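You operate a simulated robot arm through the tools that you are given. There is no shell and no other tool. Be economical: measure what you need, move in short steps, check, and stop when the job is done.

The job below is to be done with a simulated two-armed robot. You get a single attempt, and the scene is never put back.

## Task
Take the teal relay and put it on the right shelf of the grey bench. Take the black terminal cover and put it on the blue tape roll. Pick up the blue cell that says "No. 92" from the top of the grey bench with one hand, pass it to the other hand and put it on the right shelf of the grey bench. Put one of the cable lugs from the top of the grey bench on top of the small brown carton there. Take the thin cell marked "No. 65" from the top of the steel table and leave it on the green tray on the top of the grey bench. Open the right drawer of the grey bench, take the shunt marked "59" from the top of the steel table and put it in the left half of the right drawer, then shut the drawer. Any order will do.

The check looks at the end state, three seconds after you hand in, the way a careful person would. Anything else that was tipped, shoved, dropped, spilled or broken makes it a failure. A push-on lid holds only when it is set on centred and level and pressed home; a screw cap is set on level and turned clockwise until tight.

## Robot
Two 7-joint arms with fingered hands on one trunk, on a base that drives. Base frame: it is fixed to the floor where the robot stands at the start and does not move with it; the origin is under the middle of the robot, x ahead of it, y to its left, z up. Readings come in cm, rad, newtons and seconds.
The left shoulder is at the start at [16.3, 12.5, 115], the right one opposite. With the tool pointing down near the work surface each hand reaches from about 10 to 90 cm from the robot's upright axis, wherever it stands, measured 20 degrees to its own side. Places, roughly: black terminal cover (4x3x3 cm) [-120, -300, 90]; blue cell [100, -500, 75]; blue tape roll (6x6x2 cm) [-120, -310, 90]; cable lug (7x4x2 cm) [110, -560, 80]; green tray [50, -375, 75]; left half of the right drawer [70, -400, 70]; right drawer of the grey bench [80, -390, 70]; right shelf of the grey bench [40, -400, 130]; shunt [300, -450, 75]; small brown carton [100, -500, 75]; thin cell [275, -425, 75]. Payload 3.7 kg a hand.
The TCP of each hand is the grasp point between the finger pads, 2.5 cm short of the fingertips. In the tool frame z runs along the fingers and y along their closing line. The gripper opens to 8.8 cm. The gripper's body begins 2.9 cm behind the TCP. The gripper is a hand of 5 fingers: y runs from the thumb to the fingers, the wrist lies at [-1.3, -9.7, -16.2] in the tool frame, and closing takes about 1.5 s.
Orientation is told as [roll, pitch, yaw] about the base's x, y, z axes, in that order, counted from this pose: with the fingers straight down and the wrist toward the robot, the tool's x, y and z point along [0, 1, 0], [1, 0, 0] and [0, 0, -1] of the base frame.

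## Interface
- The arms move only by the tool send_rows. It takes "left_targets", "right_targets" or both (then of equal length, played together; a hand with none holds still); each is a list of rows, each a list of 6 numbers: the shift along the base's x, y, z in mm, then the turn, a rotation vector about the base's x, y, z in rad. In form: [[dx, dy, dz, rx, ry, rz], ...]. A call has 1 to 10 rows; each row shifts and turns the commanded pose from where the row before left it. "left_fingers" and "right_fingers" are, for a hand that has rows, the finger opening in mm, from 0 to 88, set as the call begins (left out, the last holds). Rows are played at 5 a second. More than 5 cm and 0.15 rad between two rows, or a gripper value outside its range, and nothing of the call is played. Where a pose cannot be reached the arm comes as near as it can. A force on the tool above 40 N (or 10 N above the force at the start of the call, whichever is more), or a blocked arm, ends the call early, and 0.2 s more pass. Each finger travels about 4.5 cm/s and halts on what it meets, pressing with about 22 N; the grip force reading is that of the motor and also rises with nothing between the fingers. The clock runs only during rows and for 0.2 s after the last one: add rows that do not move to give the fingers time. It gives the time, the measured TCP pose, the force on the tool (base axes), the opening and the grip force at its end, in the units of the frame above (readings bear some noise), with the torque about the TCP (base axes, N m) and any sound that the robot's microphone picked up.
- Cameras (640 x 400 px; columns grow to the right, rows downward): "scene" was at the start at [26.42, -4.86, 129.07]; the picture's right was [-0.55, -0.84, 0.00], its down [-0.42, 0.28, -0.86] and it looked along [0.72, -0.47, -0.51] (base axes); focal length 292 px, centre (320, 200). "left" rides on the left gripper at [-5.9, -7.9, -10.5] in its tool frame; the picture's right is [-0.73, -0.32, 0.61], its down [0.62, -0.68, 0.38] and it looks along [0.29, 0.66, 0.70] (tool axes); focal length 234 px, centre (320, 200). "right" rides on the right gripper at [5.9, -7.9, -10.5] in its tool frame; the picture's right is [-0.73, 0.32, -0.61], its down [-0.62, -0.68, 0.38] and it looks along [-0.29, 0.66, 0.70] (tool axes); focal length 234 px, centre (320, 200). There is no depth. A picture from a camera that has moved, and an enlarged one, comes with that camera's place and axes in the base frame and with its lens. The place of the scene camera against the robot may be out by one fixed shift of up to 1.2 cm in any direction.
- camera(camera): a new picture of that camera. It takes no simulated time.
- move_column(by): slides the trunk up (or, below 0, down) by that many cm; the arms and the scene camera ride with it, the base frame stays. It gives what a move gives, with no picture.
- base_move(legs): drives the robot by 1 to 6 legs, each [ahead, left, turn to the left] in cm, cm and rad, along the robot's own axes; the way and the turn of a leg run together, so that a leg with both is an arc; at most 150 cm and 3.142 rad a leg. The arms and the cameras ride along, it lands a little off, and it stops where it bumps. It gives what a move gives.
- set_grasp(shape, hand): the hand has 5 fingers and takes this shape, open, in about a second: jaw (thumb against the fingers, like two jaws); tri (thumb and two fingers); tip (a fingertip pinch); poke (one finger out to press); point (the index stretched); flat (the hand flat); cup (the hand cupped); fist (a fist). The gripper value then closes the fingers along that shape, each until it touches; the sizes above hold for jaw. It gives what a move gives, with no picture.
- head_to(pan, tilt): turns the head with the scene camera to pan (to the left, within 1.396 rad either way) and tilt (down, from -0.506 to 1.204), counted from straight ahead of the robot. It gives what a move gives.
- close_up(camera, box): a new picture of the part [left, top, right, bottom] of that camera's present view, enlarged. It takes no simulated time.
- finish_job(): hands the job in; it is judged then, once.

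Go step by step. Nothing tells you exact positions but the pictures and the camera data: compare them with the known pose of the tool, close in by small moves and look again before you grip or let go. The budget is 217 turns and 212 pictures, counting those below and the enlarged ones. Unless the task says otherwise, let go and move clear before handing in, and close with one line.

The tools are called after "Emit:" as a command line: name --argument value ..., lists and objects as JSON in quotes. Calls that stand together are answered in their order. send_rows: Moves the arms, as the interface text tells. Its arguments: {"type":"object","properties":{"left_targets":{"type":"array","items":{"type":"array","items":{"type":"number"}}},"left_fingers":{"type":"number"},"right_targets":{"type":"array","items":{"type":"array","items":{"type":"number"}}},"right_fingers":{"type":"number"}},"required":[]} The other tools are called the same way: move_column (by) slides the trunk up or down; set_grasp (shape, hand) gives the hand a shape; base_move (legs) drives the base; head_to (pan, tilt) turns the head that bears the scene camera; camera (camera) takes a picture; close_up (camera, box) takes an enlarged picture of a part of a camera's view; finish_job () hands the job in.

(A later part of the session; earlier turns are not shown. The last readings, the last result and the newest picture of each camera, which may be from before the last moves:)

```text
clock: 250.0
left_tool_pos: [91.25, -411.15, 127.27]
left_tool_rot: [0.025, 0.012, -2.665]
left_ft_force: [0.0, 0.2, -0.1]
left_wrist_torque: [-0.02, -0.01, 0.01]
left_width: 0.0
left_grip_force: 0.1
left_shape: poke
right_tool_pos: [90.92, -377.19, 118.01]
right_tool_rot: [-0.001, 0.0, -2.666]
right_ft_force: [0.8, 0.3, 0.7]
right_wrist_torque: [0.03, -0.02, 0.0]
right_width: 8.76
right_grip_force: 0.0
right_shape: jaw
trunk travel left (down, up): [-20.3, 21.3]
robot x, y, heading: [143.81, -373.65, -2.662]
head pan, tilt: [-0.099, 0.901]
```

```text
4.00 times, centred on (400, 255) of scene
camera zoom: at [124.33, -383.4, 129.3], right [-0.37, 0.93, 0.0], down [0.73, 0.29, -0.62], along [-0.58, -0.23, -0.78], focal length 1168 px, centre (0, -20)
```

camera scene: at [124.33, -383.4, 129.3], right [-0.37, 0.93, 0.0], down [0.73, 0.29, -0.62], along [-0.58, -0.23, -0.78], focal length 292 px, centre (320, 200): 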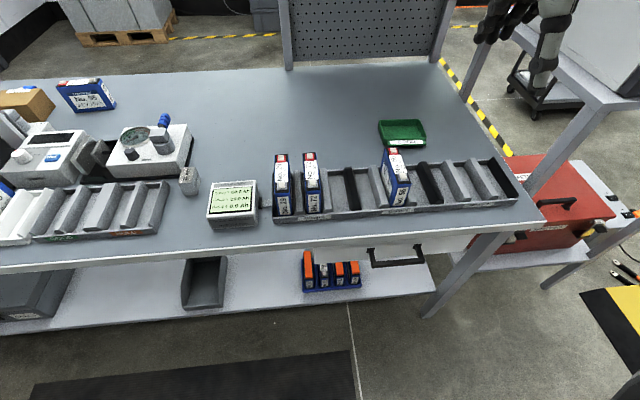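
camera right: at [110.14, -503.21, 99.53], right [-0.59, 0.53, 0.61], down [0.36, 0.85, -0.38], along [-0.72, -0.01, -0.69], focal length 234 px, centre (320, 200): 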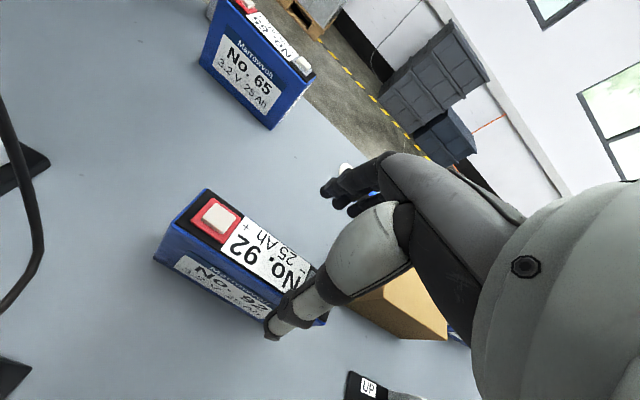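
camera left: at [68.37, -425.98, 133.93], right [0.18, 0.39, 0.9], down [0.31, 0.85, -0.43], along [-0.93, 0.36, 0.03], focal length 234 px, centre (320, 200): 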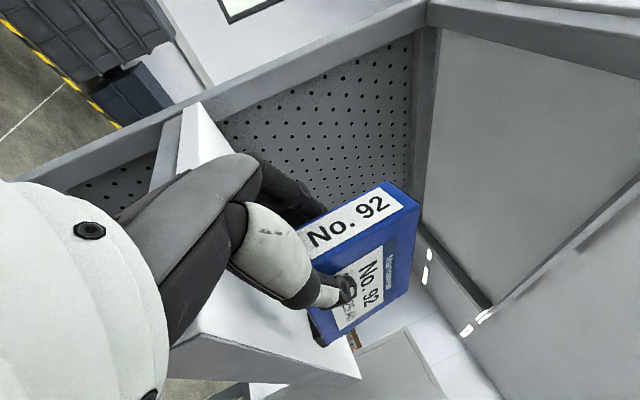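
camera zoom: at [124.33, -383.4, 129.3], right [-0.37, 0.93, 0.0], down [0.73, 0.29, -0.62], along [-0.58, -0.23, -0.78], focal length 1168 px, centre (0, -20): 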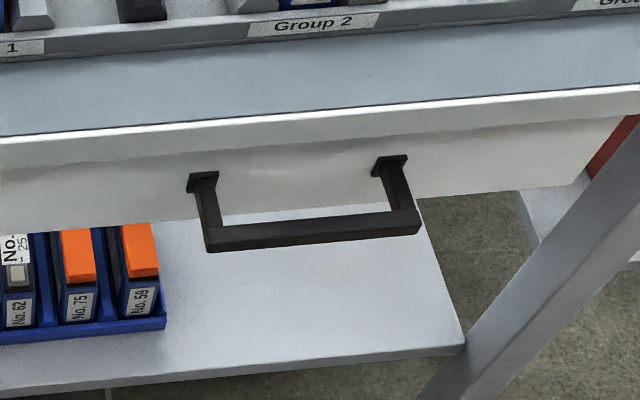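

The handle bar is at about [88, -378, 66], 4 cm out from the drawer front. I'll lower the trunk and pitch the right hand to grip it with fingers above and thumb below.

Emit:
move_column --by -11

Emit:
send_rows --right_targets '[[40, 22, 0, -0.07, 0.132, 0], [40, 22, 0, -0.07, 0.132, 0], [20, 11, -20, -0.07, 0.132, 0], [0, 0, -40, -0.07, 0.132, 0], [0, 0, -40, -0.07, 0.132, 0], [0, 0, -40, -0.07, 0.132, 0.02], [0, 0, -40, 0, 0, 0], [0, 0, -40, 0, 0, 0], [0, 0, -40, 0, 0, 0], [0, 0, -40, 0, 0, 0]]' --right_fingers 70

Emit:
set_grasp --hand "left" --shape "jaw"

Emit:
head_to --pan -0.45 --tilt 0.95

Emit:
camera --camera "scene"

```text
clock: 251.4
left_tool_pos: [91.46, -410.99, 116.46]
left_tool_rot: [0.025, 0.009, -2.665]
left_ft_force: [0.8, -1.0, -0.2]
left_wrist_torque: [-0.05, 0.0, 0.01]
left_width: 0.0
left_grip_force: 0.0
left_shape: poke
right_tool_pos: [88.04, -378.73, 102.28]
right_tool_rot: [-0.001, 0.156, -2.668]
right_ft_force: [-1.2, -0.4, 0.1]
right_wrist_torque: [0.03, 0.02, -0.01]
right_width: 8.77
right_grip_force: 0.1
right_shape: jaw
trunk travel left (down, up): [-9.3, 32.3]
robot x, y, heading: [143.68, -373.77, -2.66]
head pan, tilt: [-0.099, 0.901]
```

```text
clock: 253.6
left_tool_pos: [91.17, -411.33, 116.18]
left_tool_rot: [0.024, 0.011, -2.665]
left_ft_force: [-0.7, 0.2, -0.1]
left_wrist_torque: [0.02, -0.04, -0.01]
left_width: 0.0
left_grip_force: 0.1
left_shape: poke
right_tool_pos: [73.63, -374.69, 90.36]
right_tool_rot: [0.007, -0.736, -2.651]
right_ft_force: [0.1, -0.2, 1.1]
right_wrist_torque: [0.0, 0.01, 0.0]
right_width: 7.03
right_grip_force: 0.0
right_shape: jaw
right hand out of reach, approached as far as the arm can: row 1, 2, 3, 4, 5, 6, 7
trunk travel left (down, up): [-9.3, 32.3]
robot x, y, heading: [144.02, -373.53, -2.656]
head pan, tilt: [-0.099, 0.901]
```

```text
clock: 254.5
left_tool_pos: [91.26, -411.23, 116.26]
left_tool_rot: [0.023, 0.012, -2.668]
left_ft_force: [0.0, 0.4, 0.3]
left_wrist_torque: [-0.01, 0.0, -0.01]
left_width: 8.8
left_grip_force: 0.0
left_shape: jaw
right_tool_pos: [73.66, -374.64, 90.32]
right_tool_rot: [0.01, -0.735, -2.651]
right_ft_force: [-0.5, -0.2, 0.2]
right_wrist_torque: [0.05, -0.06, 0.01]
right_width: 7.01
right_grip_force: 0.1
right_shape: jaw
trunk travel left (down, up): [-9.3, 32.3]
robot x, y, heading: [143.81, -373.83, -2.661]
head pan, tilt: [-0.099, 0.901]
```

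```text
clock: 255.3
left_tool_pos: [91.11, -411.18, 116.21]
left_tool_rot: [0.025, 0.012, -2.666]
left_ft_force: [-0.9, 1.4, -0.7]
left_wrist_torque: [0.0, -0.01, 0.01]
left_width: 8.79
left_grip_force: 0.1
left_shape: jaw
right_tool_pos: [73.64, -374.66, 90.28]
right_tool_rot: [0.011, -0.739, -2.65]
right_ft_force: [-0.5, -1.2, 0.0]
right_wrist_torque: [0.0, 0.0, 0.02]
right_width: 7.03
right_grip_force: 0.0
right_shape: jaw
trunk travel left (down, up): [-9.3, 32.3]
robot x, y, heading: [143.88, -374.06, -2.658]
head pan, tilt: [-0.45, 0.949]
```

```text
73 pictures are left
camera scene: at [113.42, -387.91, 116.8], right [-0.24, 0.97, 0.0], down [0.74, 0.19, -0.64], along [-0.62, -0.16, -0.77], focal length 292 px, centre (320, 200)
```

scene: 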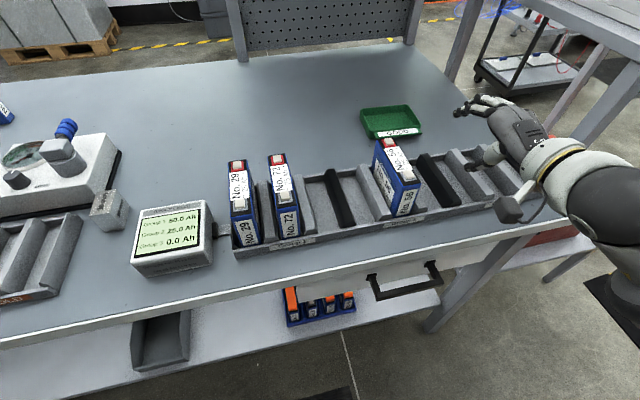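

Emit:
send_rows --right_targets '[[0, 0, 30, 0, 0, 0], [0, 0, 20, 0, 0, 0], [0, 0, 0, 0, 0, 0]]'

Emit:
base_move --legs '[[-24, 0, 0]]'

Emit:
camera --camera "scene"

```text
clock: 256.1
left_tool_pos: [91.14, -411.3, 116.26]
left_tool_rot: [0.025, 0.01, -2.665]
left_ft_force: [-0.6, 1.5, 0.5]
left_wrist_torque: [-0.01, 0.01, 0.01]
left_width: 8.78
left_grip_force: 0.0
left_shape: jaw
right_tool_pos: [73.69, -374.61, 95.39]
right_tool_rot: [0.01, -0.737, -2.653]
right_ft_force: [-0.1, -0.1, -0.2]
right_wrist_torque: [0.0, 0.02, 0.0]
right_width: 7.03
right_grip_force: 0.0
right_shape: jaw
trunk travel left (down, up): [-9.3, 32.3]
robot x, y, heading: [143.43, -374.0, -2.659]
head pan, tilt: [-0.45, 0.949]
```

```text
clock: 257.9
left_tool_pos: [112.67, -400.29, 116.26]
left_tool_rot: [0.025, 0.012, -2.66]
left_ft_force: [0.8, -0.3, 0.3]
left_wrist_torque: [0.03, 0.02, 0.0]
left_width: 8.81
left_grip_force: 0.1
left_shape: jaw
right_tool_pos: [94.88, -363.86, 95.2]
right_tool_rot: [0.012, -0.739, -2.648]
right_ft_force: [0.2, 0.4, 0.2]
right_wrist_torque: [-0.04, 0.0, 0.0]
right_width: 7.01
right_grip_force: 0.2
right_shape: jaw
trunk travel left (down, up): [-9.3, 32.3]
robot x, y, heading: [165.08, -362.34, -2.659]
head pan, tilt: [-0.45, 0.949]
```

```text
72 pictures are left
camera scene: at [134.5, -376.63, 117.13], right [-0.21, 0.98, 0.0], down [0.72, 0.15, -0.67], along [-0.66, -0.14, -0.74], focal length 292 px, centre (320, 200)
```

scene: 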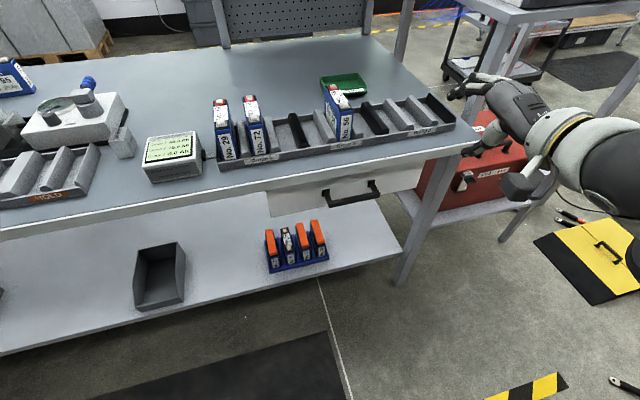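

Emit:
send_rows --right_targets '[[20, 10, 0, 0, 0, 0], [20, 10, 0, -0.07, 0.132, 0], [0, -40, -20, 0, 0, 0], [-8, -35, -30, 0, 0, 0], [-7, -33, -35, 0, 0, 0], [0, 0, -45, 0, 0, 0], [0, 0, -45, 0, 0, 0], [0, 0, -45, 0, 0, 0], [0, 0, -45, 0, 0, 0], [0, 0, -20, 0, 0, 0]]'

Emit:
camera --camera "scene"

Emit:
camera --camera "right"

```text
clock: 260.1
left_tool_pos: [112.64, -400.29, 116.26]
left_tool_rot: [0.025, 0.012, -2.662]
left_ft_force: [-0.1, 1.1, -0.4]
left_wrist_torque: [-0.06, 0.0, 0.04]
left_width: 8.77
left_grip_force: 0.1
left_shape: jaw
right_tool_pos: [91.82, -365.62, 67.66]
right_tool_rot: [0.017, -0.888, -2.646]
right_ft_force: [-0.4, -0.2, 0.0]
right_wrist_torque: [0.0, -0.03, 0.01]
right_width: 7.04
right_grip_force: 0.0
right_shape: jaw
right hand out of reach, approached as far as the arm can: row 1, 2, 5, 6, 7, 8, 9, 10
trunk travel left (down, up): [-9.3, 32.3]
robot x, y, heading: [164.6, -362.63, -2.656]
head pan, tilt: [-0.45, 0.949]
```

```text
71 pictures are left
camera scene: at [133.98, -375.93, 117.71], right [-0.11, 0.99, 0.0], down [0.68, 0.08, -0.72], along [-0.72, -0.08, -0.69], focal length 292 px, centre (320, 200)
```

scene: 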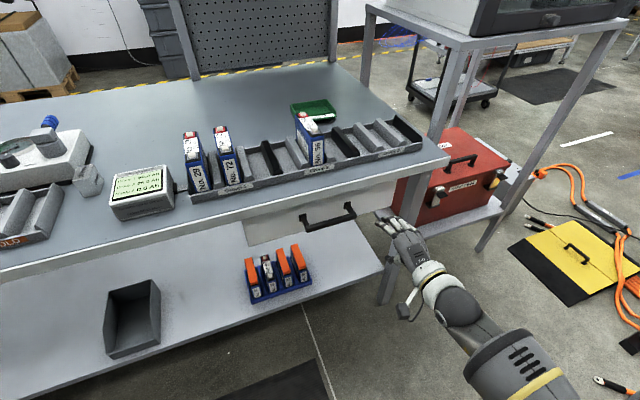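

```text
70 pictures are left
camera right: at [106.12, -364.39, 68.2], right [-0.12, 0.77, 0.63], down [-0.18, 0.6, -0.78], along [-0.98, -0.21, 0.07], focal length 234 px, centre (320, 200)
```

right: 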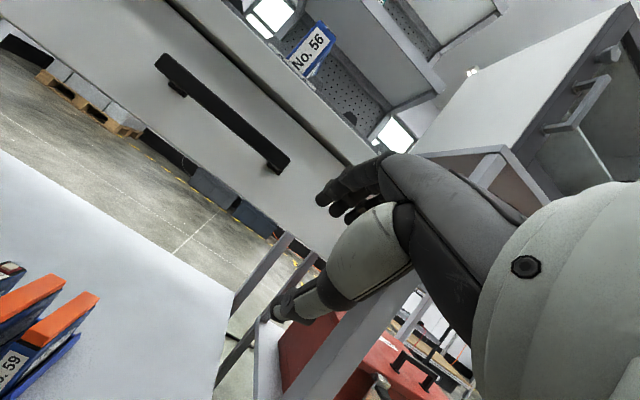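

Emit:
send_rows --right_targets '[[0, 0, 24, 0, 0, 0], [16, -30, 0, 0, 0, 0], [16, -30, 0, 0, 0, 0], [16, -31, 0, 0, 0, 0], [0, 0, 0, 0, 0, 0]]'

Emit:
camera --camera "right"

```text
clock: 261.3
left_tool_pos: [112.62, -400.35, 116.19]
left_tool_rot: [0.024, 0.013, -2.66]
left_ft_force: [0.3, -0.1, -0.5]
left_wrist_torque: [0.01, -0.01, -0.01]
left_width: 8.82
left_grip_force: 0.0
left_shape: jaw
right_tool_pos: [92.43, -367.03, 71.44]
right_tool_rot: [0.034, -0.883, -2.646]
right_ft_force: [-0.2, -0.5, -0.1]
right_wrist_torque: [0.0, 0.05, 0.02]
right_width: 6.99
right_grip_force: 0.0
right_shape: jaw
right hand out of reach, approached as far as the arm can: row 2, 3, 4
trunk travel left (down, up): [-9.3, 32.3]
robot x, y, heading: [164.92, -362.67, -2.659]
head pan, tilt: [-0.45, 0.949]
```

```text
69 pictures are left
camera right: at [106.64, -365.63, 72.08], right [-0.14, 0.77, 0.62], down [-0.18, 0.59, -0.78], along [-0.97, -0.22, 0.06], focal length 234 px, centre (320, 200)
```

right: 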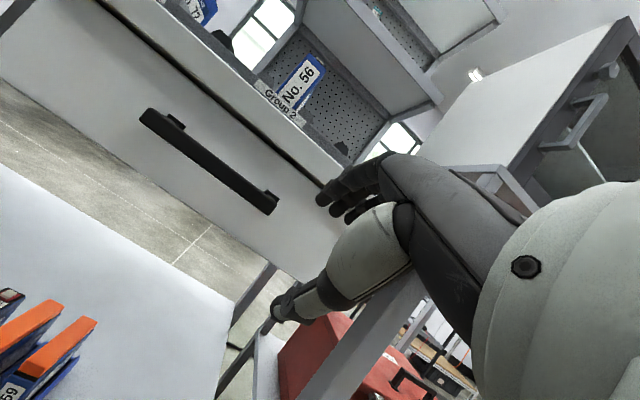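

Emit:
base_move --legs '[[0, 9, 0]]'

Emit:
camera --camera "right"

```text
clock: 262.4
left_tool_pos: [116.77, -408.03, 116.33]
left_tool_rot: [0.025, 0.011, -2.662]
left_ft_force: [0.1, 0.0, 0.4]
left_wrist_torque: [0.02, -0.01, 0.01]
left_width: 8.79
left_grip_force: 0.1
left_shape: jaw
right_tool_pos: [96.48, -374.62, 71.42]
right_tool_rot: [0.031, -0.883, -2.647]
right_ft_force: [-1.3, -0.5, -0.5]
right_wrist_torque: [0.02, -0.02, -0.04]
right_width: 7.01
right_grip_force: 0.0
right_shape: jaw
trunk travel left (down, up): [-9.3, 32.3]
robot x, y, heading: [168.99, -370.48, -2.658]
head pan, tilt: [-0.45, 0.949]
```

```text
68 pictures are left
camera right: at [110.71, -373.35, 72.1], right [-0.14, 0.77, 0.62], down [-0.18, 0.6, -0.78], along [-0.97, -0.22, 0.06], focal length 234 px, centre (320, 200)
```

right: 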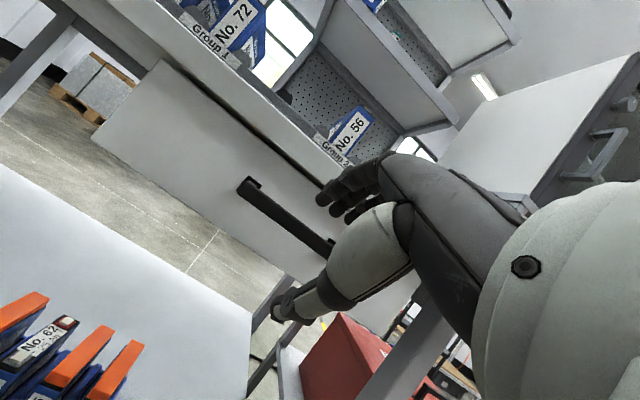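

Emit:
send_rows --right_targets '[[-20, -11, -6, 0, 0, 0], [-20, -11, -6, 0, 0, 0], [-20, -10, 0, 0, 0, 0], [0, 0, 0, 0, 0, 0]]'

Emit:
camera --camera "right"

```text
clock: 263.4
left_tool_pos: [116.74, -407.98, 116.24]
left_tool_rot: [0.024, 0.012, -2.662]
left_ft_force: [-0.1, 0.0, 0.3]
left_wrist_torque: [-0.01, 0.02, -0.04]
left_width: 8.77
left_grip_force: 0.0
left_shape: jaw
right_tool_pos: [90.41, -377.84, 70.27]
right_tool_rot: [0.035, -0.882, -2.645]
right_ft_force: [2.7, 1.6, 0.7]
right_wrist_torque: [-0.02, 0.04, -0.01]
right_width: 6.98
right_grip_force: 0.1
right_shape: jaw
trunk travel left (down, up): [-9.3, 32.3]
robot x, y, heading: [169.27, -370.35, -2.661]
head pan, tilt: [-0.45, 0.949]
```

```text
67 pictures are left
camera right: at [104.72, -376.51, 70.99], right [-0.14, 0.77, 0.62], down [-0.18, 0.59, -0.78], along [-0.97, -0.22, 0.06], focal length 234 px, centre (320, 200)
```

right: 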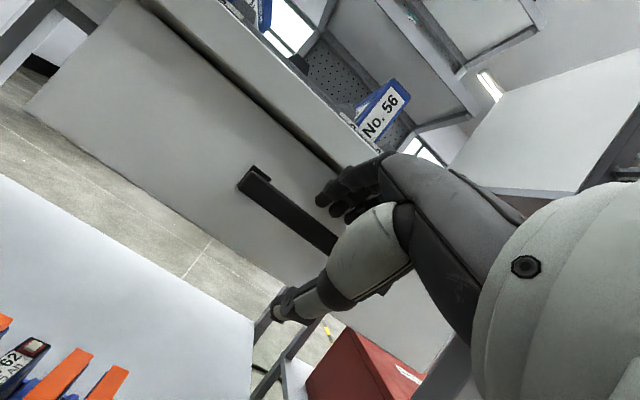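

Emit:
send_rows --right_targets '[[3, 2, 0, 0, 0, 0], [0, 0, 0, 0, 0, 0], [0, 0, 0, 0, 0, 0], [0, 0, 0, 0, 0, 0], [0, 0, 0, 0, 0, 0], [0, 0, 0, 0, 0, 0], [0, 0, 0, 0, 0, 0], [0, 0, 0, 0, 0, 0], [0, 0, 0, 0, 0, 0]]' --right_fingers 0

Emit:
camera --camera "right"

```text
clock: 265.4
left_tool_pos: [116.48, -408.09, 116.12]
left_tool_rot: [0.025, 0.014, -2.662]
left_ft_force: [-0.7, 0.0, 0.1]
left_wrist_torque: [-0.01, 0.0, 0.0]
left_width: 8.79
left_grip_force: 0.1
left_shape: jaw
right_tool_pos: [90.68, -377.6, 69.94]
right_tool_rot: [0.039, -0.88, -2.651]
right_ft_force: [3.7, 1.0, -12.0]
right_wrist_torque: [0.23, -0.08, 0.17]
right_width: 0.01
right_grip_force: 22.4
right_shape: jaw
trunk travel left (down, up): [-9.3, 32.3]
robot x, y, heading: [168.96, -370.31, -2.662]
head pan, tilt: [-0.45, 0.949]
```

```text
66 pictures are left
camera right: at [104.97, -376.35, 70.8], right [-0.14, 0.77, 0.62], down [-0.18, 0.59, -0.78], along [-0.97, -0.22, 0.06], focal length 234 px, centre (320, 200)
```

right: 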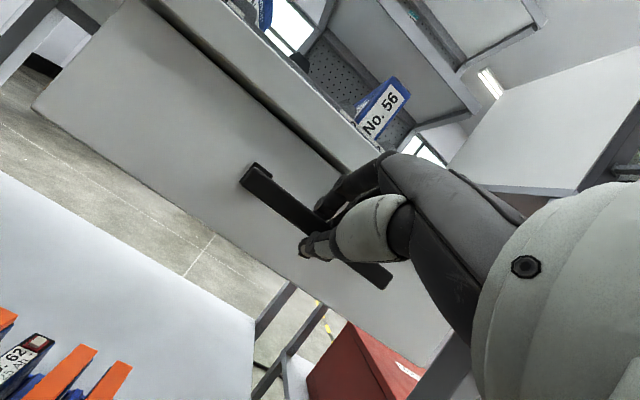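

Emit:
base_move --legs '[[-5, 0, 0]]'

Emit:
camera --camera "right"

```text
clock: 266.3
left_tool_pos: [120.92, -405.85, 116.07]
left_tool_rot: [0.027, 0.014, -2.66]
left_ft_force: [0.2, 0.5, 0.2]
left_wrist_torque: [-0.01, 0.01, -0.06]
left_width: 8.8
left_grip_force: 0.1
left_shape: jaw
right_tool_pos: [94.99, -375.52, 70.2]
right_tool_rot: [0.038, -0.878, -2.652]
right_ft_force: [-0.8, -0.3, -15.5]
right_wrist_torque: [0.24, -0.12, 0.23]
right_width: 0.01
right_grip_force: 21.9
right_shape: jaw
trunk travel left (down, up): [-9.3, 32.3]
robot x, y, heading: [173.37, -368.49, -2.661]
head pan, tilt: [-0.45, 0.949]
```

```text
65 pictures are left
camera right: at [109.25, -374.15, 70.82], right [-0.14, 0.77, 0.62], down [-0.18, 0.59, -0.78], along [-0.97, -0.22, 0.06], focal length 234 px, centre (320, 200)
```

right: 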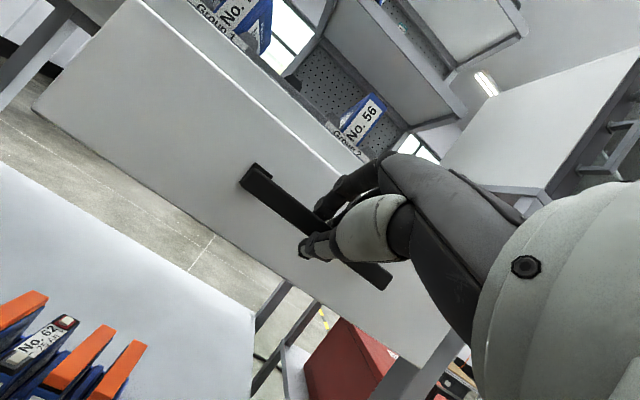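

The drawer is coming out, so I'll pull further.

Emit:
base_move --legs '[[-15, 0, 0]]'

Emit:
head_to --pan -0.3 --tilt 0.85

Emit:
camera --camera "scene"

```text
clock: 267.7
left_tool_pos: [133.86, -398.92, 116.22]
left_tool_rot: [0.025, 0.015, -2.664]
left_ft_force: [-0.1, -0.2, 0.6]
left_wrist_torque: [-0.03, -0.04, 0.0]
left_width: 8.79
left_grip_force: 0.0
left_shape: jaw
right_tool_pos: [108.0, -368.49, 69.95]
right_tool_rot: [0.038, -0.878, -2.652]
right_ft_force: [3.7, -9.9, -12.8]
right_wrist_torque: [0.32, -0.09, 0.38]
right_width: 0.0
right_grip_force: 22.4
right_shape: jaw
trunk travel left (down, up): [-9.3, 32.3]
robot x, y, heading: [186.28, -361.12, -2.654]
head pan, tilt: [-0.45, 0.949]
```

```text
clock: 268.4
left_tool_pos: [133.85, -398.83, 116.12]
left_tool_rot: [0.023, 0.012, -2.661]
left_ft_force: [-0.3, 0.3, -0.7]
left_wrist_torque: [0.0, -0.01, 0.01]
left_width: 8.78
left_grip_force: 0.0
left_shape: jaw
right_tool_pos: [108.09, -368.6, 69.99]
right_tool_rot: [0.04, -0.875, -2.654]
right_ft_force: [4.1, -4.4, -6.1]
right_wrist_torque: [0.28, 0.03, 0.26]
right_width: 0.0
right_grip_force: 22.0
right_shape: jaw
trunk travel left (down, up): [-9.3, 32.3]
robot x, y, heading: [186.62, -361.38, -2.656]
head pan, tilt: [-0.3, 0.85]
```

```text
64 pictures are left
camera scene: at [155.15, -373.66, 117.99], right [0.0, 1.0, 0.0], down [0.66, 0.0, -0.75], along [-0.75, 0.0, -0.66], focal length 292 px, centre (320, 200)
```

scene: 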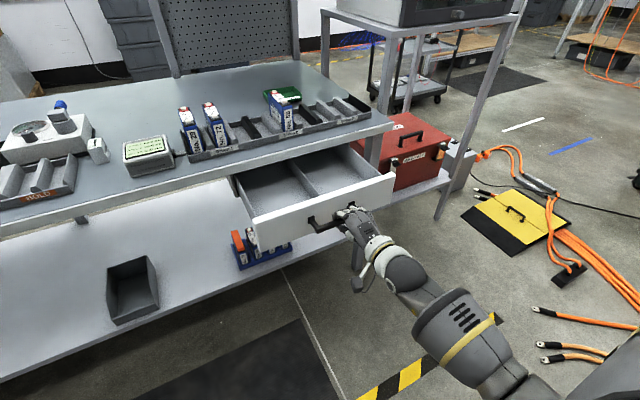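

The drawer is open, with a divider showing its left and right halves. I'll let go of the handle and back the hand out.

Emit:
send_rows --right_targets '[[0, 0, 0, 0, 0, 0], [0, 0, 0, 0, 0, 0], [0, 0, 0, 0, 0, 0], [0, 0, 0, 0, 0, 0], [0, 0, 0, 0, 0, 0], [0, 0, 0, 0, 0, 0], [0, 0, 0, 0, 0, 0]]' --right_fingers 80

Emit:
base_move --legs '[[-14, 0, 0]]'

Emit:
close_up --camera "scene" --box '[200, 80, 440, 280]'

```text
clock: 270.0
left_tool_pos: [134.01, -398.83, 116.29]
left_tool_rot: [0.025, 0.013, -2.664]
left_ft_force: [0.2, -0.3, 0.5]
left_wrist_torque: [0.02, 0.01, 0.02]
left_width: 8.8
left_grip_force: 0.1
left_shape: jaw
right_tool_pos: [108.21, -368.65, 70.04]
right_tool_rot: [0.042, -0.879, -2.653]
right_ft_force: [0.0, -0.4, 0.1]
right_wrist_torque: [0.0, 0.0, -0.04]
right_width: 7.97
right_grip_force: 0.0
right_shape: jaw
trunk travel left (down, up): [-9.3, 32.3]
robot x, y, heading: [186.56, -361.28, -2.664]
head pan, tilt: [-0.3, 0.85]
```

```text
clock: 271.3
left_tool_pos: [146.41, -392.45, 116.2]
left_tool_rot: [0.024, 0.012, -2.661]
left_ft_force: [0.8, -1.0, 0.9]
left_wrist_torque: [0.0, 0.04, 0.01]
left_width: 8.77
left_grip_force: 0.0
left_shape: jaw
right_tool_pos: [120.47, -362.25, 70.14]
right_tool_rot: [0.04, -0.879, -2.653]
right_ft_force: [0.5, -0.4, 0.8]
right_wrist_torque: [0.01, 0.02, -0.02]
right_width: 7.98
right_grip_force: 0.1
right_shape: jaw
trunk travel left (down, up): [-9.3, 32.3]
robot x, y, heading: [198.9, -355.12, -2.656]
head pan, tilt: [-0.3, 0.85]
```

```text
2.00 times, centred on (320, 180) of scene
camera zoom: at [167.52, -367.27, 118.03], right [-0.01, 1.0, 0.0], down [0.66, 0.01, -0.75], along [-0.75, -0.01, -0.66], focal length 584 px, centre (320, 240)
```

zoom: 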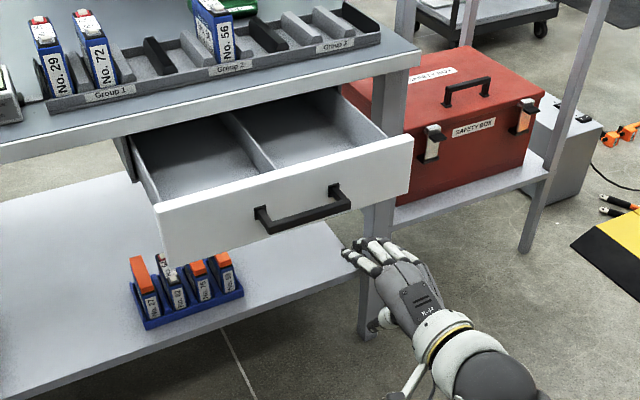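

Next is the steel table. I'll raise the right hand and level it, drive south and turn to face the table.

Emit:
send_rows --right_targets '[[0, 0, 40, 0, 0, 0], [0, 0, 40, 0.07, -0.132, 0], [0, 0, 40, 0.07, -0.132, 0], [0, 0, 40, 0.07, -0.132, 0], [0, 0, 40, 0.07, -0.132, 0], [0, 0, 40, 0.07, -0.132, 0], [0, 0, 40, 0.06, -0.12, 0], [0, 0, 40, 0, 0, 0], [0, 0, 30, 0, 0, 0], [0, 0, 0, 0, 0, 0]]' --right_fingers 88

Emit:
base_move --legs '[[30, 114, 0], [0, 0, 3.141]]'

Emit:
head_to --pan 0 --tilt 0.75

Emit:
camera --camera "scene"

```text
clock: 273.5
left_tool_pos: [146.17, -392.51, 116.28]
left_tool_rot: [0.027, 0.013, -2.662]
left_ft_force: [0.4, 0.8, 0.2]
left_wrist_torque: [-0.03, 0.01, -0.01]
left_width: 8.8
left_grip_force: 0.0
left_shape: jaw
right_tool_pos: [120.28, -362.18, 105.14]
right_tool_rot: [0.044, 0.004, -2.654]
right_ft_force: [-0.3, 0.2, -0.4]
right_wrist_torque: [0.03, 0.0, -0.03]
right_width: 8.76
right_grip_force: 0.1
right_shape: jaw
trunk travel left (down, up): [-9.3, 32.3]
robot x, y, heading: [198.69, -354.99, -2.654]
head pan, tilt: [-0.3, 0.85]
```

```text
clock: 286.9
left_tool_pos: [277.17, -432.97, 116.29]
left_tool_rot: [0.024, 0.011, 0.475]
left_ft_force: [0.0, -1.3, 0.6]
left_wrist_torque: [-0.07, -0.02, 0.01]
left_width: 8.79
left_grip_force: 0.0
left_shape: jaw
right_tool_pos: [303.02, -463.36, 105.27]
right_tool_rot: [0.043, 0.002, 0.485]
right_ft_force: [0.3, 0.8, -0.5]
right_wrist_torque: [0.0, 0.01, 0.04]
right_width: 8.76
right_grip_force: 0.0
right_shape: jaw
trunk travel left (down, up): [-9.3, 32.3]
robot x, y, heading: [224.4, -470.41, 0.48]
head pan, tilt: [-0.3, 0.85]
```

```text
clock: 287.7
left_tool_pos: [277.27, -433.02, 116.23]
left_tool_rot: [0.025, 0.01, 0.477]
left_ft_force: [-0.1, 1.3, 0.2]
left_wrist_torque: [-0.01, -0.03, 0.01]
left_width: 8.77
left_grip_force: 0.0
left_shape: jaw
right_tool_pos: [303.03, -463.33, 105.11]
right_tool_rot: [0.043, 0.001, 0.485]
right_ft_force: [0.1, -0.6, -0.1]
right_wrist_torque: [0.0, 0.01, 0.0]
right_width: 8.77
right_grip_force: 0.1
right_shape: jaw
trunk travel left (down, up): [-9.3, 32.3]
robot x, y, heading: [224.54, -470.22, 0.477]
head pan, tilt: [0.0, 0.75]
```

```text
62 pictures are left
camera scene: at [256.91, -460.35, 117.58], right [-0.29, -0.96, 0.0], down [-0.67, 0.2, -0.71], along [0.68, -0.21, -0.7], focal length 292 px, centre (320, 200)
```

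scene: 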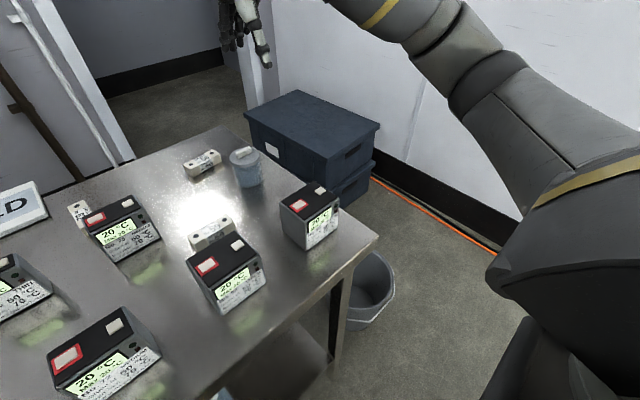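

Emit:
head_to --pan 0.75 --tilt 0.75

Emit:
camera --camera "scene"

```text
clock: 288.8
left_tool_pos: [277.23, -433.05, 116.32]
left_tool_rot: [0.025, 0.012, 0.478]
left_ft_force: [-0.3, -0.2, -0.2]
left_wrist_torque: [0.03, -0.03, 0.0]
left_width: 8.78
left_grip_force: 0.1
left_shape: jaw
right_tool_pos: [302.99, -463.4, 105.11]
right_tool_rot: [0.043, 0.002, 0.485]
right_ft_force: [-1.1, 0.2, -0.4]
right_wrist_torque: [-0.01, 0.02, 0.04]
right_width: 8.8
right_grip_force: 0.0
right_shape: jaw
trunk travel left (down, up): [-9.3, 32.3]
robot x, y, heading: [224.53, -470.41, 0.483]
head pan, tilt: [0.75, 0.75]
```

```text
61 pictures are left
camera scene: at [256.94, -460.32, 117.63], right [-0.28, -0.96, 0.0], down [-0.67, 0.2, -0.72], along [0.69, -0.2, -0.7], focal length 292 px, centre (320, 200)
```

scene: 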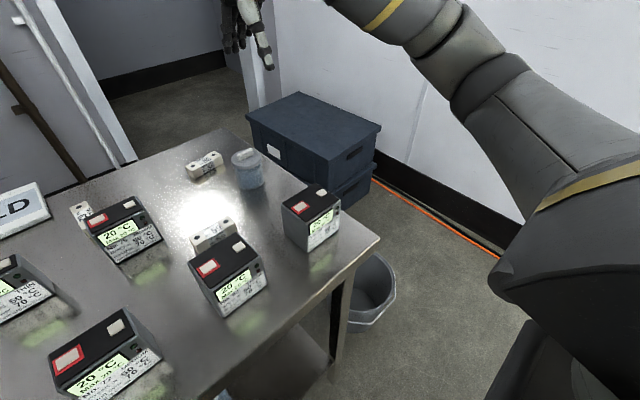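

Emit:
head_to --pan 1.2 --tilt 0.7

Emit:
camera --camera "scene"

```text
clock: 289.7
left_tool_pos: [277.13, -432.95, 116.29]
left_tool_rot: [0.024, 0.012, 0.476]
left_ft_force: [-0.6, 0.3, -0.2]
left_wrist_torque: [-0.02, 0.03, -0.02]
left_width: 8.8
left_grip_force: 0.1
left_shape: jaw
right_tool_pos: [303.03, -463.33, 105.15]
right_tool_rot: [0.044, 0.001, 0.485]
right_ft_force: [0.0, -0.1, 0.5]
right_wrist_torque: [0.0, -0.03, 0.01]
right_width: 8.76
right_grip_force: 0.0
right_shape: jaw
trunk travel left (down, up): [-9.3, 32.3]
robot x, y, heading: [224.65, -470.41, 0.475]
head pan, tilt: [1.201, 0.7]
```

```text
60 pictures are left
camera scene: at [248.41, -449.49, 118.22], right [1.0, 0.07, 0.0], down [0.05, -0.64, -0.76], along [-0.06, 0.76, -0.64], focal length 292 px, centre (320, 200)
```

scene: 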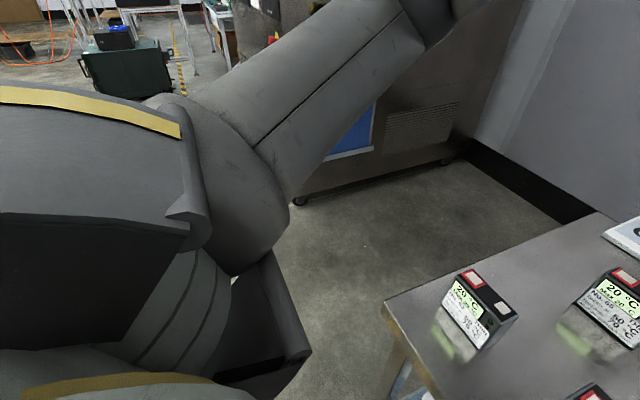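

Emit:
close_up --camera "scene" --box '[400, 220, 640, 400]'

```text
2.22 times, centred on (520, 310) of scene
camera zoom: at [248.41, -449.49, 118.22], right [1.0, 0.07, 0.0], down [0.05, -0.64, -0.76], along [-0.06, 0.76, -0.64], focal length 649 px, centre (-124, -44)
```

zoom: 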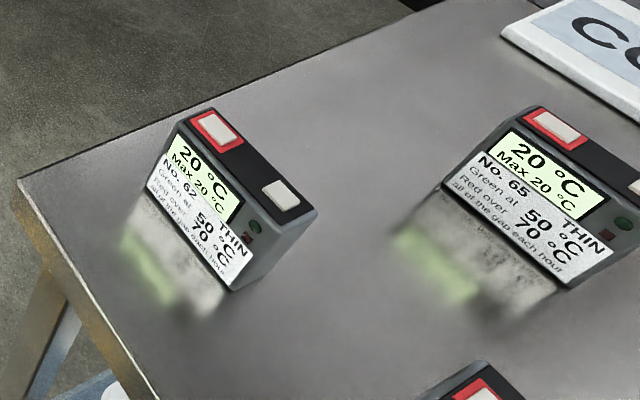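

No. 65 (THIN) stands near [291, -424]. I'll ease forward and look with both hand cameras.

Emit:
base_move --legs '[[8, 0, 0]]'

Emit:
camera --camera "left"

Emit:
camera --camera "right"

```text
clock: 290.7
left_tool_pos: [284.37, -429.28, 116.27]
left_tool_rot: [0.024, 0.011, 0.479]
left_ft_force: [0.6, 0.1, -0.3]
left_wrist_torque: [0.0, -0.01, 0.01]
left_width: 8.81
left_grip_force: 0.1
left_shape: jaw
right_tool_pos: [310.16, -459.59, 105.09]
right_tool_rot: [0.044, 0.0, 0.484]
right_ft_force: [0.3, -0.3, 0.0]
right_wrist_torque: [0.03, 0.03, 0.02]
right_width: 8.79
right_grip_force: 0.1
right_shape: jaw
trunk travel left (down, up): [-9.3, 32.3]
robot x, y, heading: [231.59, -467.01, 0.482]
head pan, tilt: [1.201, 0.7]
```

```text
58 pictures are left
camera left: at [280.24, -438.21, 126.81], right [0.03, -0.78, -0.62], down [-0.9, 0.25, -0.36], along [0.43, 0.57, -0.7], focal length 234 px, centre (320, 200)
```

left: 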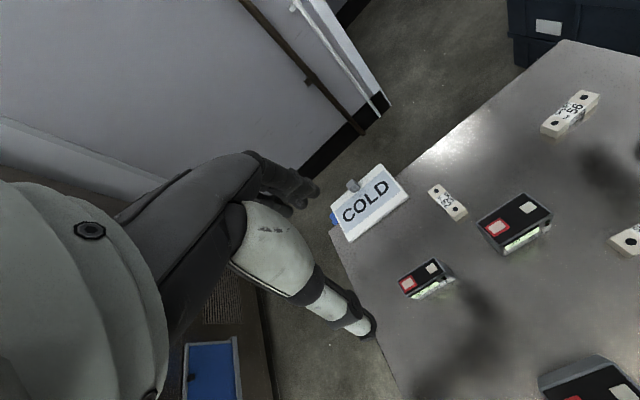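

```text
57 pictures are left
camera right: at [300.68, -458.56, 115.84], right [0.64, -0.51, 0.57], down [-0.32, -0.85, -0.41], along [0.7, 0.08, -0.71], focal length 234 px, centre (320, 200)
```

right: 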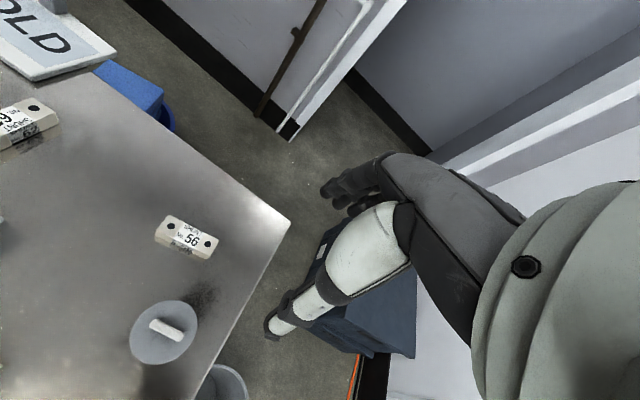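

Emit:
close_up --camera "left" --box '[380, 150, 640, 310]'

Emit:
close_up --camera "right" --box '[0, 60, 240, 280]'

```text
2.46 times, centred on (510, 230) of left
camera zoom: at [280.24, -438.21, 126.81], right [0.03, -0.78, -0.62], down [-0.9, 0.25, -0.36], along [0.43, 0.57, -0.7], focal length 576 px, centre (-148, 126)
```

zoom: 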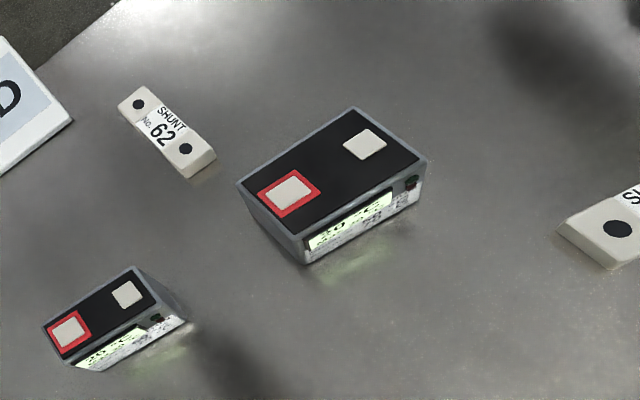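

```text
1.82 times, centred on (120, 170) of right
camera zoom: at [300.68, -458.56, 115.84], right [0.64, -0.51, 0.57], down [-0.32, -0.85, -0.41], along [0.7, 0.08, -0.71], focal length 426 px, centre (684, 254)
```

zoom: 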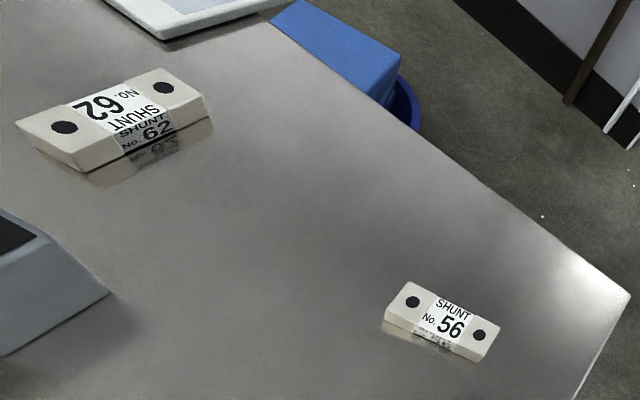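

The third shunt, at the right edge of that view, should be No. 59. Two views fix No. 65 at [285.8, -427] with its top at z ≈ 87, so I'll lower the left hand over it.

Emit:
send_rows --left_targets '[[14, 23, 0, 0, 0, 0.045], [0, 0, -45, 0, 0, 0], [0, 0, -45, 0, 0, 0], [0, 0, -45, 0, 0, 0], [0, 0, -45, 0, 0, 0], [0, 0, -35, 0, 0, 0], [0, 0, 0, 0, 0, 0]]' --left_fingers 88

Emit:
camera --camera "left"

```text
clock: 292.3
left_tool_pos: [285.76, -427.1, 94.77]
left_tool_rot: [0.025, 0.011, 0.52]
left_ft_force: [0.4, -0.4, -0.6]
left_wrist_torque: [0.0, 0.0, 0.01]
left_width: 8.79
left_grip_force: 0.0
left_shape: jaw
right_tool_pos: [310.12, -459.69, 105.17]
right_tool_rot: [0.043, 0.002, 0.486]
right_ft_force: [-0.6, 0.0, 0.2]
right_wrist_torque: [-0.01, -0.02, -0.02]
right_width: 8.75
right_grip_force: 0.0
right_shape: jaw
trunk travel left (down, up): [-9.3, 32.3]
robot x, y, heading: [231.99, -466.78, 0.485]
head pan, tilt: [1.201, 0.7]
```

```text
54 pictures are left
camera left: at [282.07, -436.16, 105.24], right [0.07, -0.78, -0.62], down [-0.91, 0.21, -0.36], along [0.41, 0.59, -0.7], focal length 234 px, centre (320, 200)
```

left: 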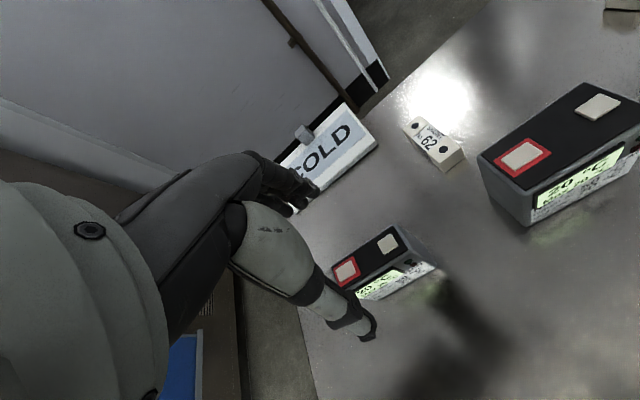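

Emit:
send_rows --left_targets '[[0, 0, -40, 0, 0, 0], [0, 0, -35, 0, 0, 0], [0, 0, -18, 0, 0, 0], [0, 0, 0, 0, 0, 0]]'

Emit:
camera --camera "left"

```text
clock: 293.3
left_tool_pos: [285.53, -426.99, 85.56]
left_tool_rot: [0.028, 0.011, 0.522]
left_ft_force: [-1.2, -0.3, 0.1]
left_wrist_torque: [0.01, 0.01, 0.0]
left_width: 8.81
left_grip_force: 0.0
left_shape: jaw
right_tool_pos: [310.09, -459.55, 105.13]
right_tool_rot: [0.043, 0.001, 0.486]
right_ft_force: [0.4, -1.0, -0.1]
right_wrist_torque: [-0.01, -0.01, 0.01]
right_width: 8.76
right_grip_force: 0.0
right_shape: jaw
trunk travel left (down, up): [-9.3, 32.3]
robot x, y, heading: [231.78, -466.59, 0.479]
head pan, tilt: [1.201, 0.7]
```

```text
53 pictures are left
camera left: at [281.84, -436.17, 96.08], right [0.07, -0.78, -0.62], down [-0.91, 0.21, -0.36], along [0.41, 0.59, -0.7], focal length 234 px, centre (320, 200)
```

left: 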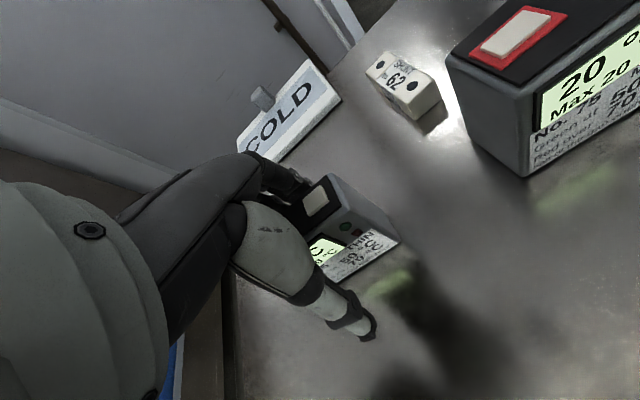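

Aligned; I'll close and lift.

Emit:
send_rows --left_targets '[[0, 0, 0, 0, 0, 0], [0, 0, 0, 0, 0, 0], [0, 0, 0, 0, 0, 0], [0, 0, 0, 0, 0, 0], [0, 0, 0, 0, 0, 0], [0, 0, 0, 0, 0, 0], [0, 0, 0, 0, 0, 0], [0, 0, 0, 0, 0, 0], [0, 0, 0, 0, 0, 0]]' --left_fingers 0

Emit:
send_rows --left_targets '[[0, 0, 20, 0, 0, 0], [0, 0, 40, 0, 0, 0], [0, 0, 40, 0, 0, 0], [0, 0, 40, 0, 0, 0], [0, 0, 40, 0, 0, 0], [0, 0, 40, 0, 0, 0], [0, 0, 0, 0, 0, 0]]'

Emit:
head_to --pan 0.05 --tilt 0.8

Emit:
camera --camera "scene"

```text
clock: 295.3
left_tool_pos: [285.6, -427.03, 85.64]
left_tool_rot: [0.026, 0.014, 0.521]
left_ft_force: [-0.3, 0.6, 0.1]
left_wrist_torque: [-0.01, 0.01, -0.02]
left_width: 2.49
left_grip_force: 21.7
left_shape: jaw
right_tool_pos: [310.19, -459.67, 105.07]
right_tool_rot: [0.044, 0.002, 0.486]
right_ft_force: [-0.9, 1.0, -0.4]
right_wrist_torque: [0.0, 0.02, 0.01]
right_width: 8.77
right_grip_force: 0.0
right_shape: jaw
trunk travel left (down, up): [-9.3, 32.3]
robot x, y, heading: [231.88, -466.54, 0.481]
head pan, tilt: [1.201, 0.7]
```

```text
clock: 296.9
left_tool_pos: [285.66, -427.07, 107.51]
left_tool_rot: [0.027, 0.013, 0.523]
left_ft_force: [-0.2, 0.0, -2.7]
left_wrist_torque: [-0.02, 0.01, 0.0]
left_width: 2.44
left_grip_force: 21.6
left_shape: jaw
right_tool_pos: [310.29, -459.56, 105.03]
right_tool_rot: [0.043, 0.005, 0.486]
right_ft_force: [0.5, 0.6, 0.2]
right_wrist_torque: [0.01, -0.01, 0.02]
right_width: 8.77
right_grip_force: 0.1
right_shape: jaw
trunk travel left (down, up): [-9.3, 32.3]
robot x, y, heading: [231.75, -466.67, 0.484]
head pan, tilt: [1.201, 0.7]
```

```text
clock: 298.3
left_tool_pos: [285.67, -427.11, 107.54]
left_tool_rot: [0.025, 0.012, 0.522]
left_ft_force: [0.2, 0.0, -2.9]
left_wrist_torque: [0.0, 0.0, 0.0]
left_width: 2.45
left_grip_force: 21.9
left_shape: jaw
right_tool_pos: [310.15, -459.52, 105.15]
right_tool_rot: [0.045, 0.002, 0.484]
right_ft_force: [-0.7, 0.0, -0.6]
right_wrist_torque: [0.01, -0.01, 0.0]
right_width: 8.75
right_grip_force: 0.0
right_shape: jaw
trunk travel left (down, up): [-9.3, 32.3]
robot x, y, heading: [231.89, -466.8, 0.483]
head pan, tilt: [0.051, 0.799]
```

```text
52 pictures are left
camera scene: at [259.11, -446.45, 117.86], right [0.94, -0.35, 0.0], down [-0.24, -0.63, -0.74], along [0.26, 0.69, -0.68], focal length 292 px, centre (320, 200)
```

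scene: 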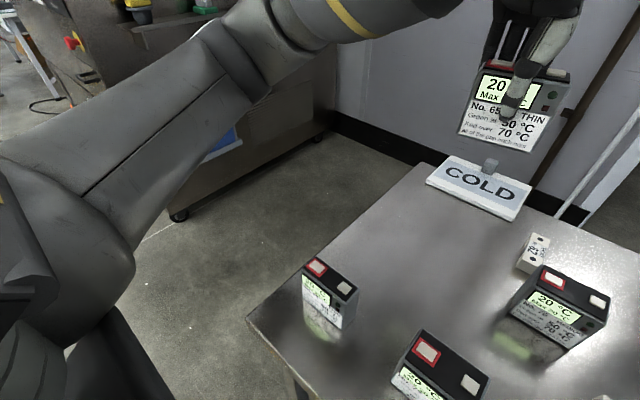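

No. 65 is held. Next I'll bring the right hand near the shunt behind the thick cell and check its label.

Emit:
send_rows --right_targets '[[-45, -10, 0, 0, 0, 0], [-45, -10, 0, 0, 0, 0], [-45, -10, 0, 0, 0, 0], [-45, -10, 0, 0, 0, 0], [-30, -5, -20, 0, 0, 0], [0, 0, 0, 0, 0, 0]]'

Emit:
camera --camera "right"

```text
clock: 299.7
left_tool_pos: [285.65, -427.12, 107.49]
left_tool_rot: [0.026, 0.011, 0.522]
left_ft_force: [-0.2, 0.9, -2.5]
left_wrist_torque: [0.0, 0.0, 0.01]
left_width: 2.46
left_grip_force: 21.8
left_shape: jaw
right_tool_pos: [290.39, -464.1, 103.91]
right_tool_rot: [0.044, 0.004, 0.486]
right_ft_force: [-1.0, 0.4, -0.1]
right_wrist_torque: [0.02, 0.01, -0.02]
right_width: 8.76
right_grip_force: 0.0
right_shape: jaw
right hand out of reach, approached as far as the arm can: row 5
trunk travel left (down, up): [-9.3, 32.3]
robot x, y, heading: [231.89, -466.85, 0.483]
head pan, tilt: [0.051, 0.799]
```

```text
51 pictures are left
camera right: at [280.8, -463.06, 114.68], right [0.64, -0.51, 0.57], down [-0.32, -0.85, -0.41], along [0.7, 0.08, -0.71], focal length 234 px, centre (320, 200)
```

right: 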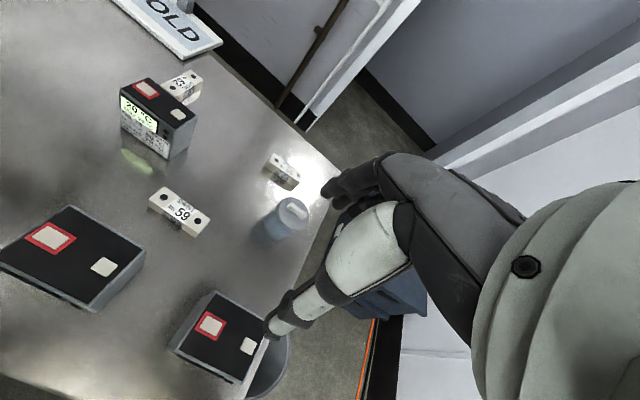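

Emit:
close_up --camera "right" --box '[130, 170, 230, 250]'

```text
5.00 times, centred on (180, 210) of right
camera zoom: at [280.8, -463.06, 114.68], right [0.64, -0.51, 0.57], down [-0.32, -0.85, -0.41], along [0.7, 0.08, -0.71], focal length 1171 px, centre (1020, 150)
```

zoom: 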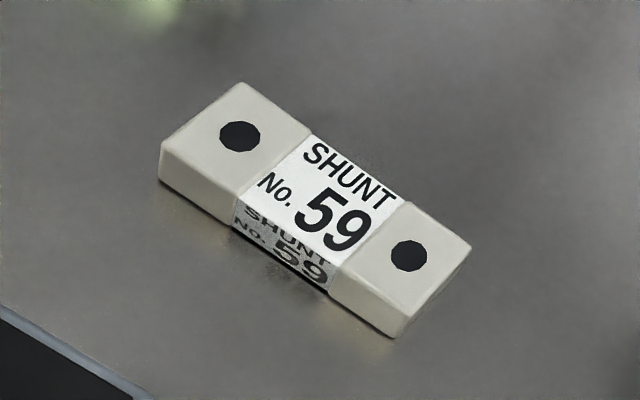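

It is No. 59, centred at [289.9, -452.6]. I'll move the right hand over it with a moderate opening.

Emit:
send_rows --right_targets '[[-2, 40, 0, -0.039, -0.02, -0.04], [-2, 40, 0, 0, 0, 0], [-1, 35, 0, 0, 0, 0], [0, 0, -45, 0, 0, 0], [0, 0, -45, 0, 0, 0], [0, 0, -35, 0, 0, 0], [0, 0, 0, 0, 0, 0]]' --right_fingers 60

Emit:
camera --camera "right"

```text
clock: 301.3
left_tool_pos: [285.61, -427.12, 107.67]
left_tool_rot: [0.028, 0.011, 0.521]
left_ft_force: [0.4, -0.6, -2.9]
left_wrist_torque: [0.0, 0.02, -0.02]
left_width: 2.45
left_grip_force: 22.1
left_shape: jaw
right_tool_pos: [289.89, -452.24, 91.51]
right_tool_rot: [0.0, 0.001, 0.448]
right_ft_force: [0.8, 0.1, -0.8]
right_wrist_torque: [-0.02, -0.03, -0.03]
right_width: 6.01
right_grip_force: 0.0
right_shape: jaw
trunk travel left (down, up): [-9.3, 32.3]
robot x, y, heading: [231.94, -466.52, 0.483]
head pan, tilt: [0.051, 0.799]
```

```text
49 pictures are left
camera right: at [280.21, -450.43, 101.95], right [0.6, -0.52, 0.61], down [-0.35, -0.86, -0.38], along [0.72, 0.02, -0.7], focal length 234 px, centre (320, 200)
```

right: 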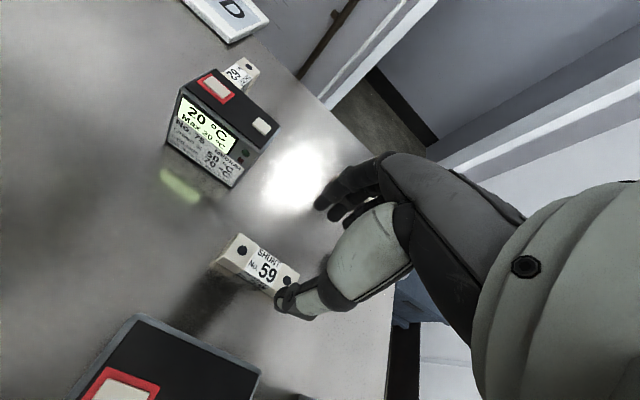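

Emit:
send_rows --right_targets '[[0, -2, -40, 0, 0, 0], [0, 0, -28, 0, 0, 0], [0, 0, -8, 0, 0, 0], [0, 0, 0, 0, 0, 0]]'

Emit:
camera --camera "right"

```text
clock: 302.3
left_tool_pos: [285.63, -427.22, 107.44]
left_tool_rot: [0.026, 0.011, 0.521]
left_ft_force: [0.1, -0.5, -3.6]
left_wrist_torque: [0.02, -0.05, 0.01]
left_width: 2.45
left_grip_force: 21.5
left_shape: jaw
right_tool_pos: [289.7, -452.57, 83.8]
right_tool_rot: [0.0, 0.003, 0.444]
right_ft_force: [0.4, -0.1, -0.3]
right_wrist_torque: [0.01, 0.0, -0.04]
right_width: 6.02
right_grip_force: 0.0
right_shape: jaw
trunk travel left (down, up): [-9.3, 32.3]
robot x, y, heading: [231.59, -466.22, 0.481]
head pan, tilt: [0.051, 0.799]
```

```text
48 pictures are left
camera right: at [280.13, -450.72, 94.24], right [0.6, -0.52, 0.61], down [-0.35, -0.86, -0.38], along [0.72, 0.02, -0.7], focal length 234 px, centre (320, 200)
```

right: 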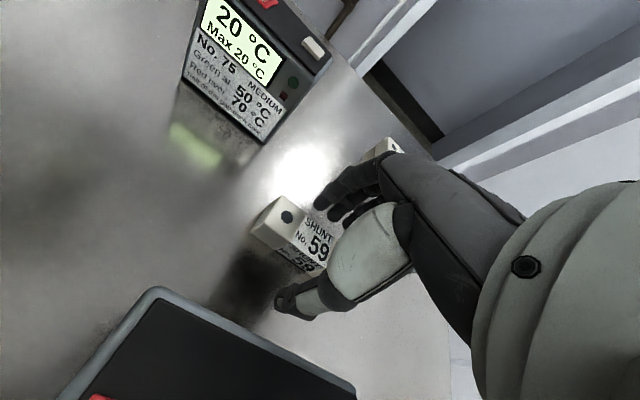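

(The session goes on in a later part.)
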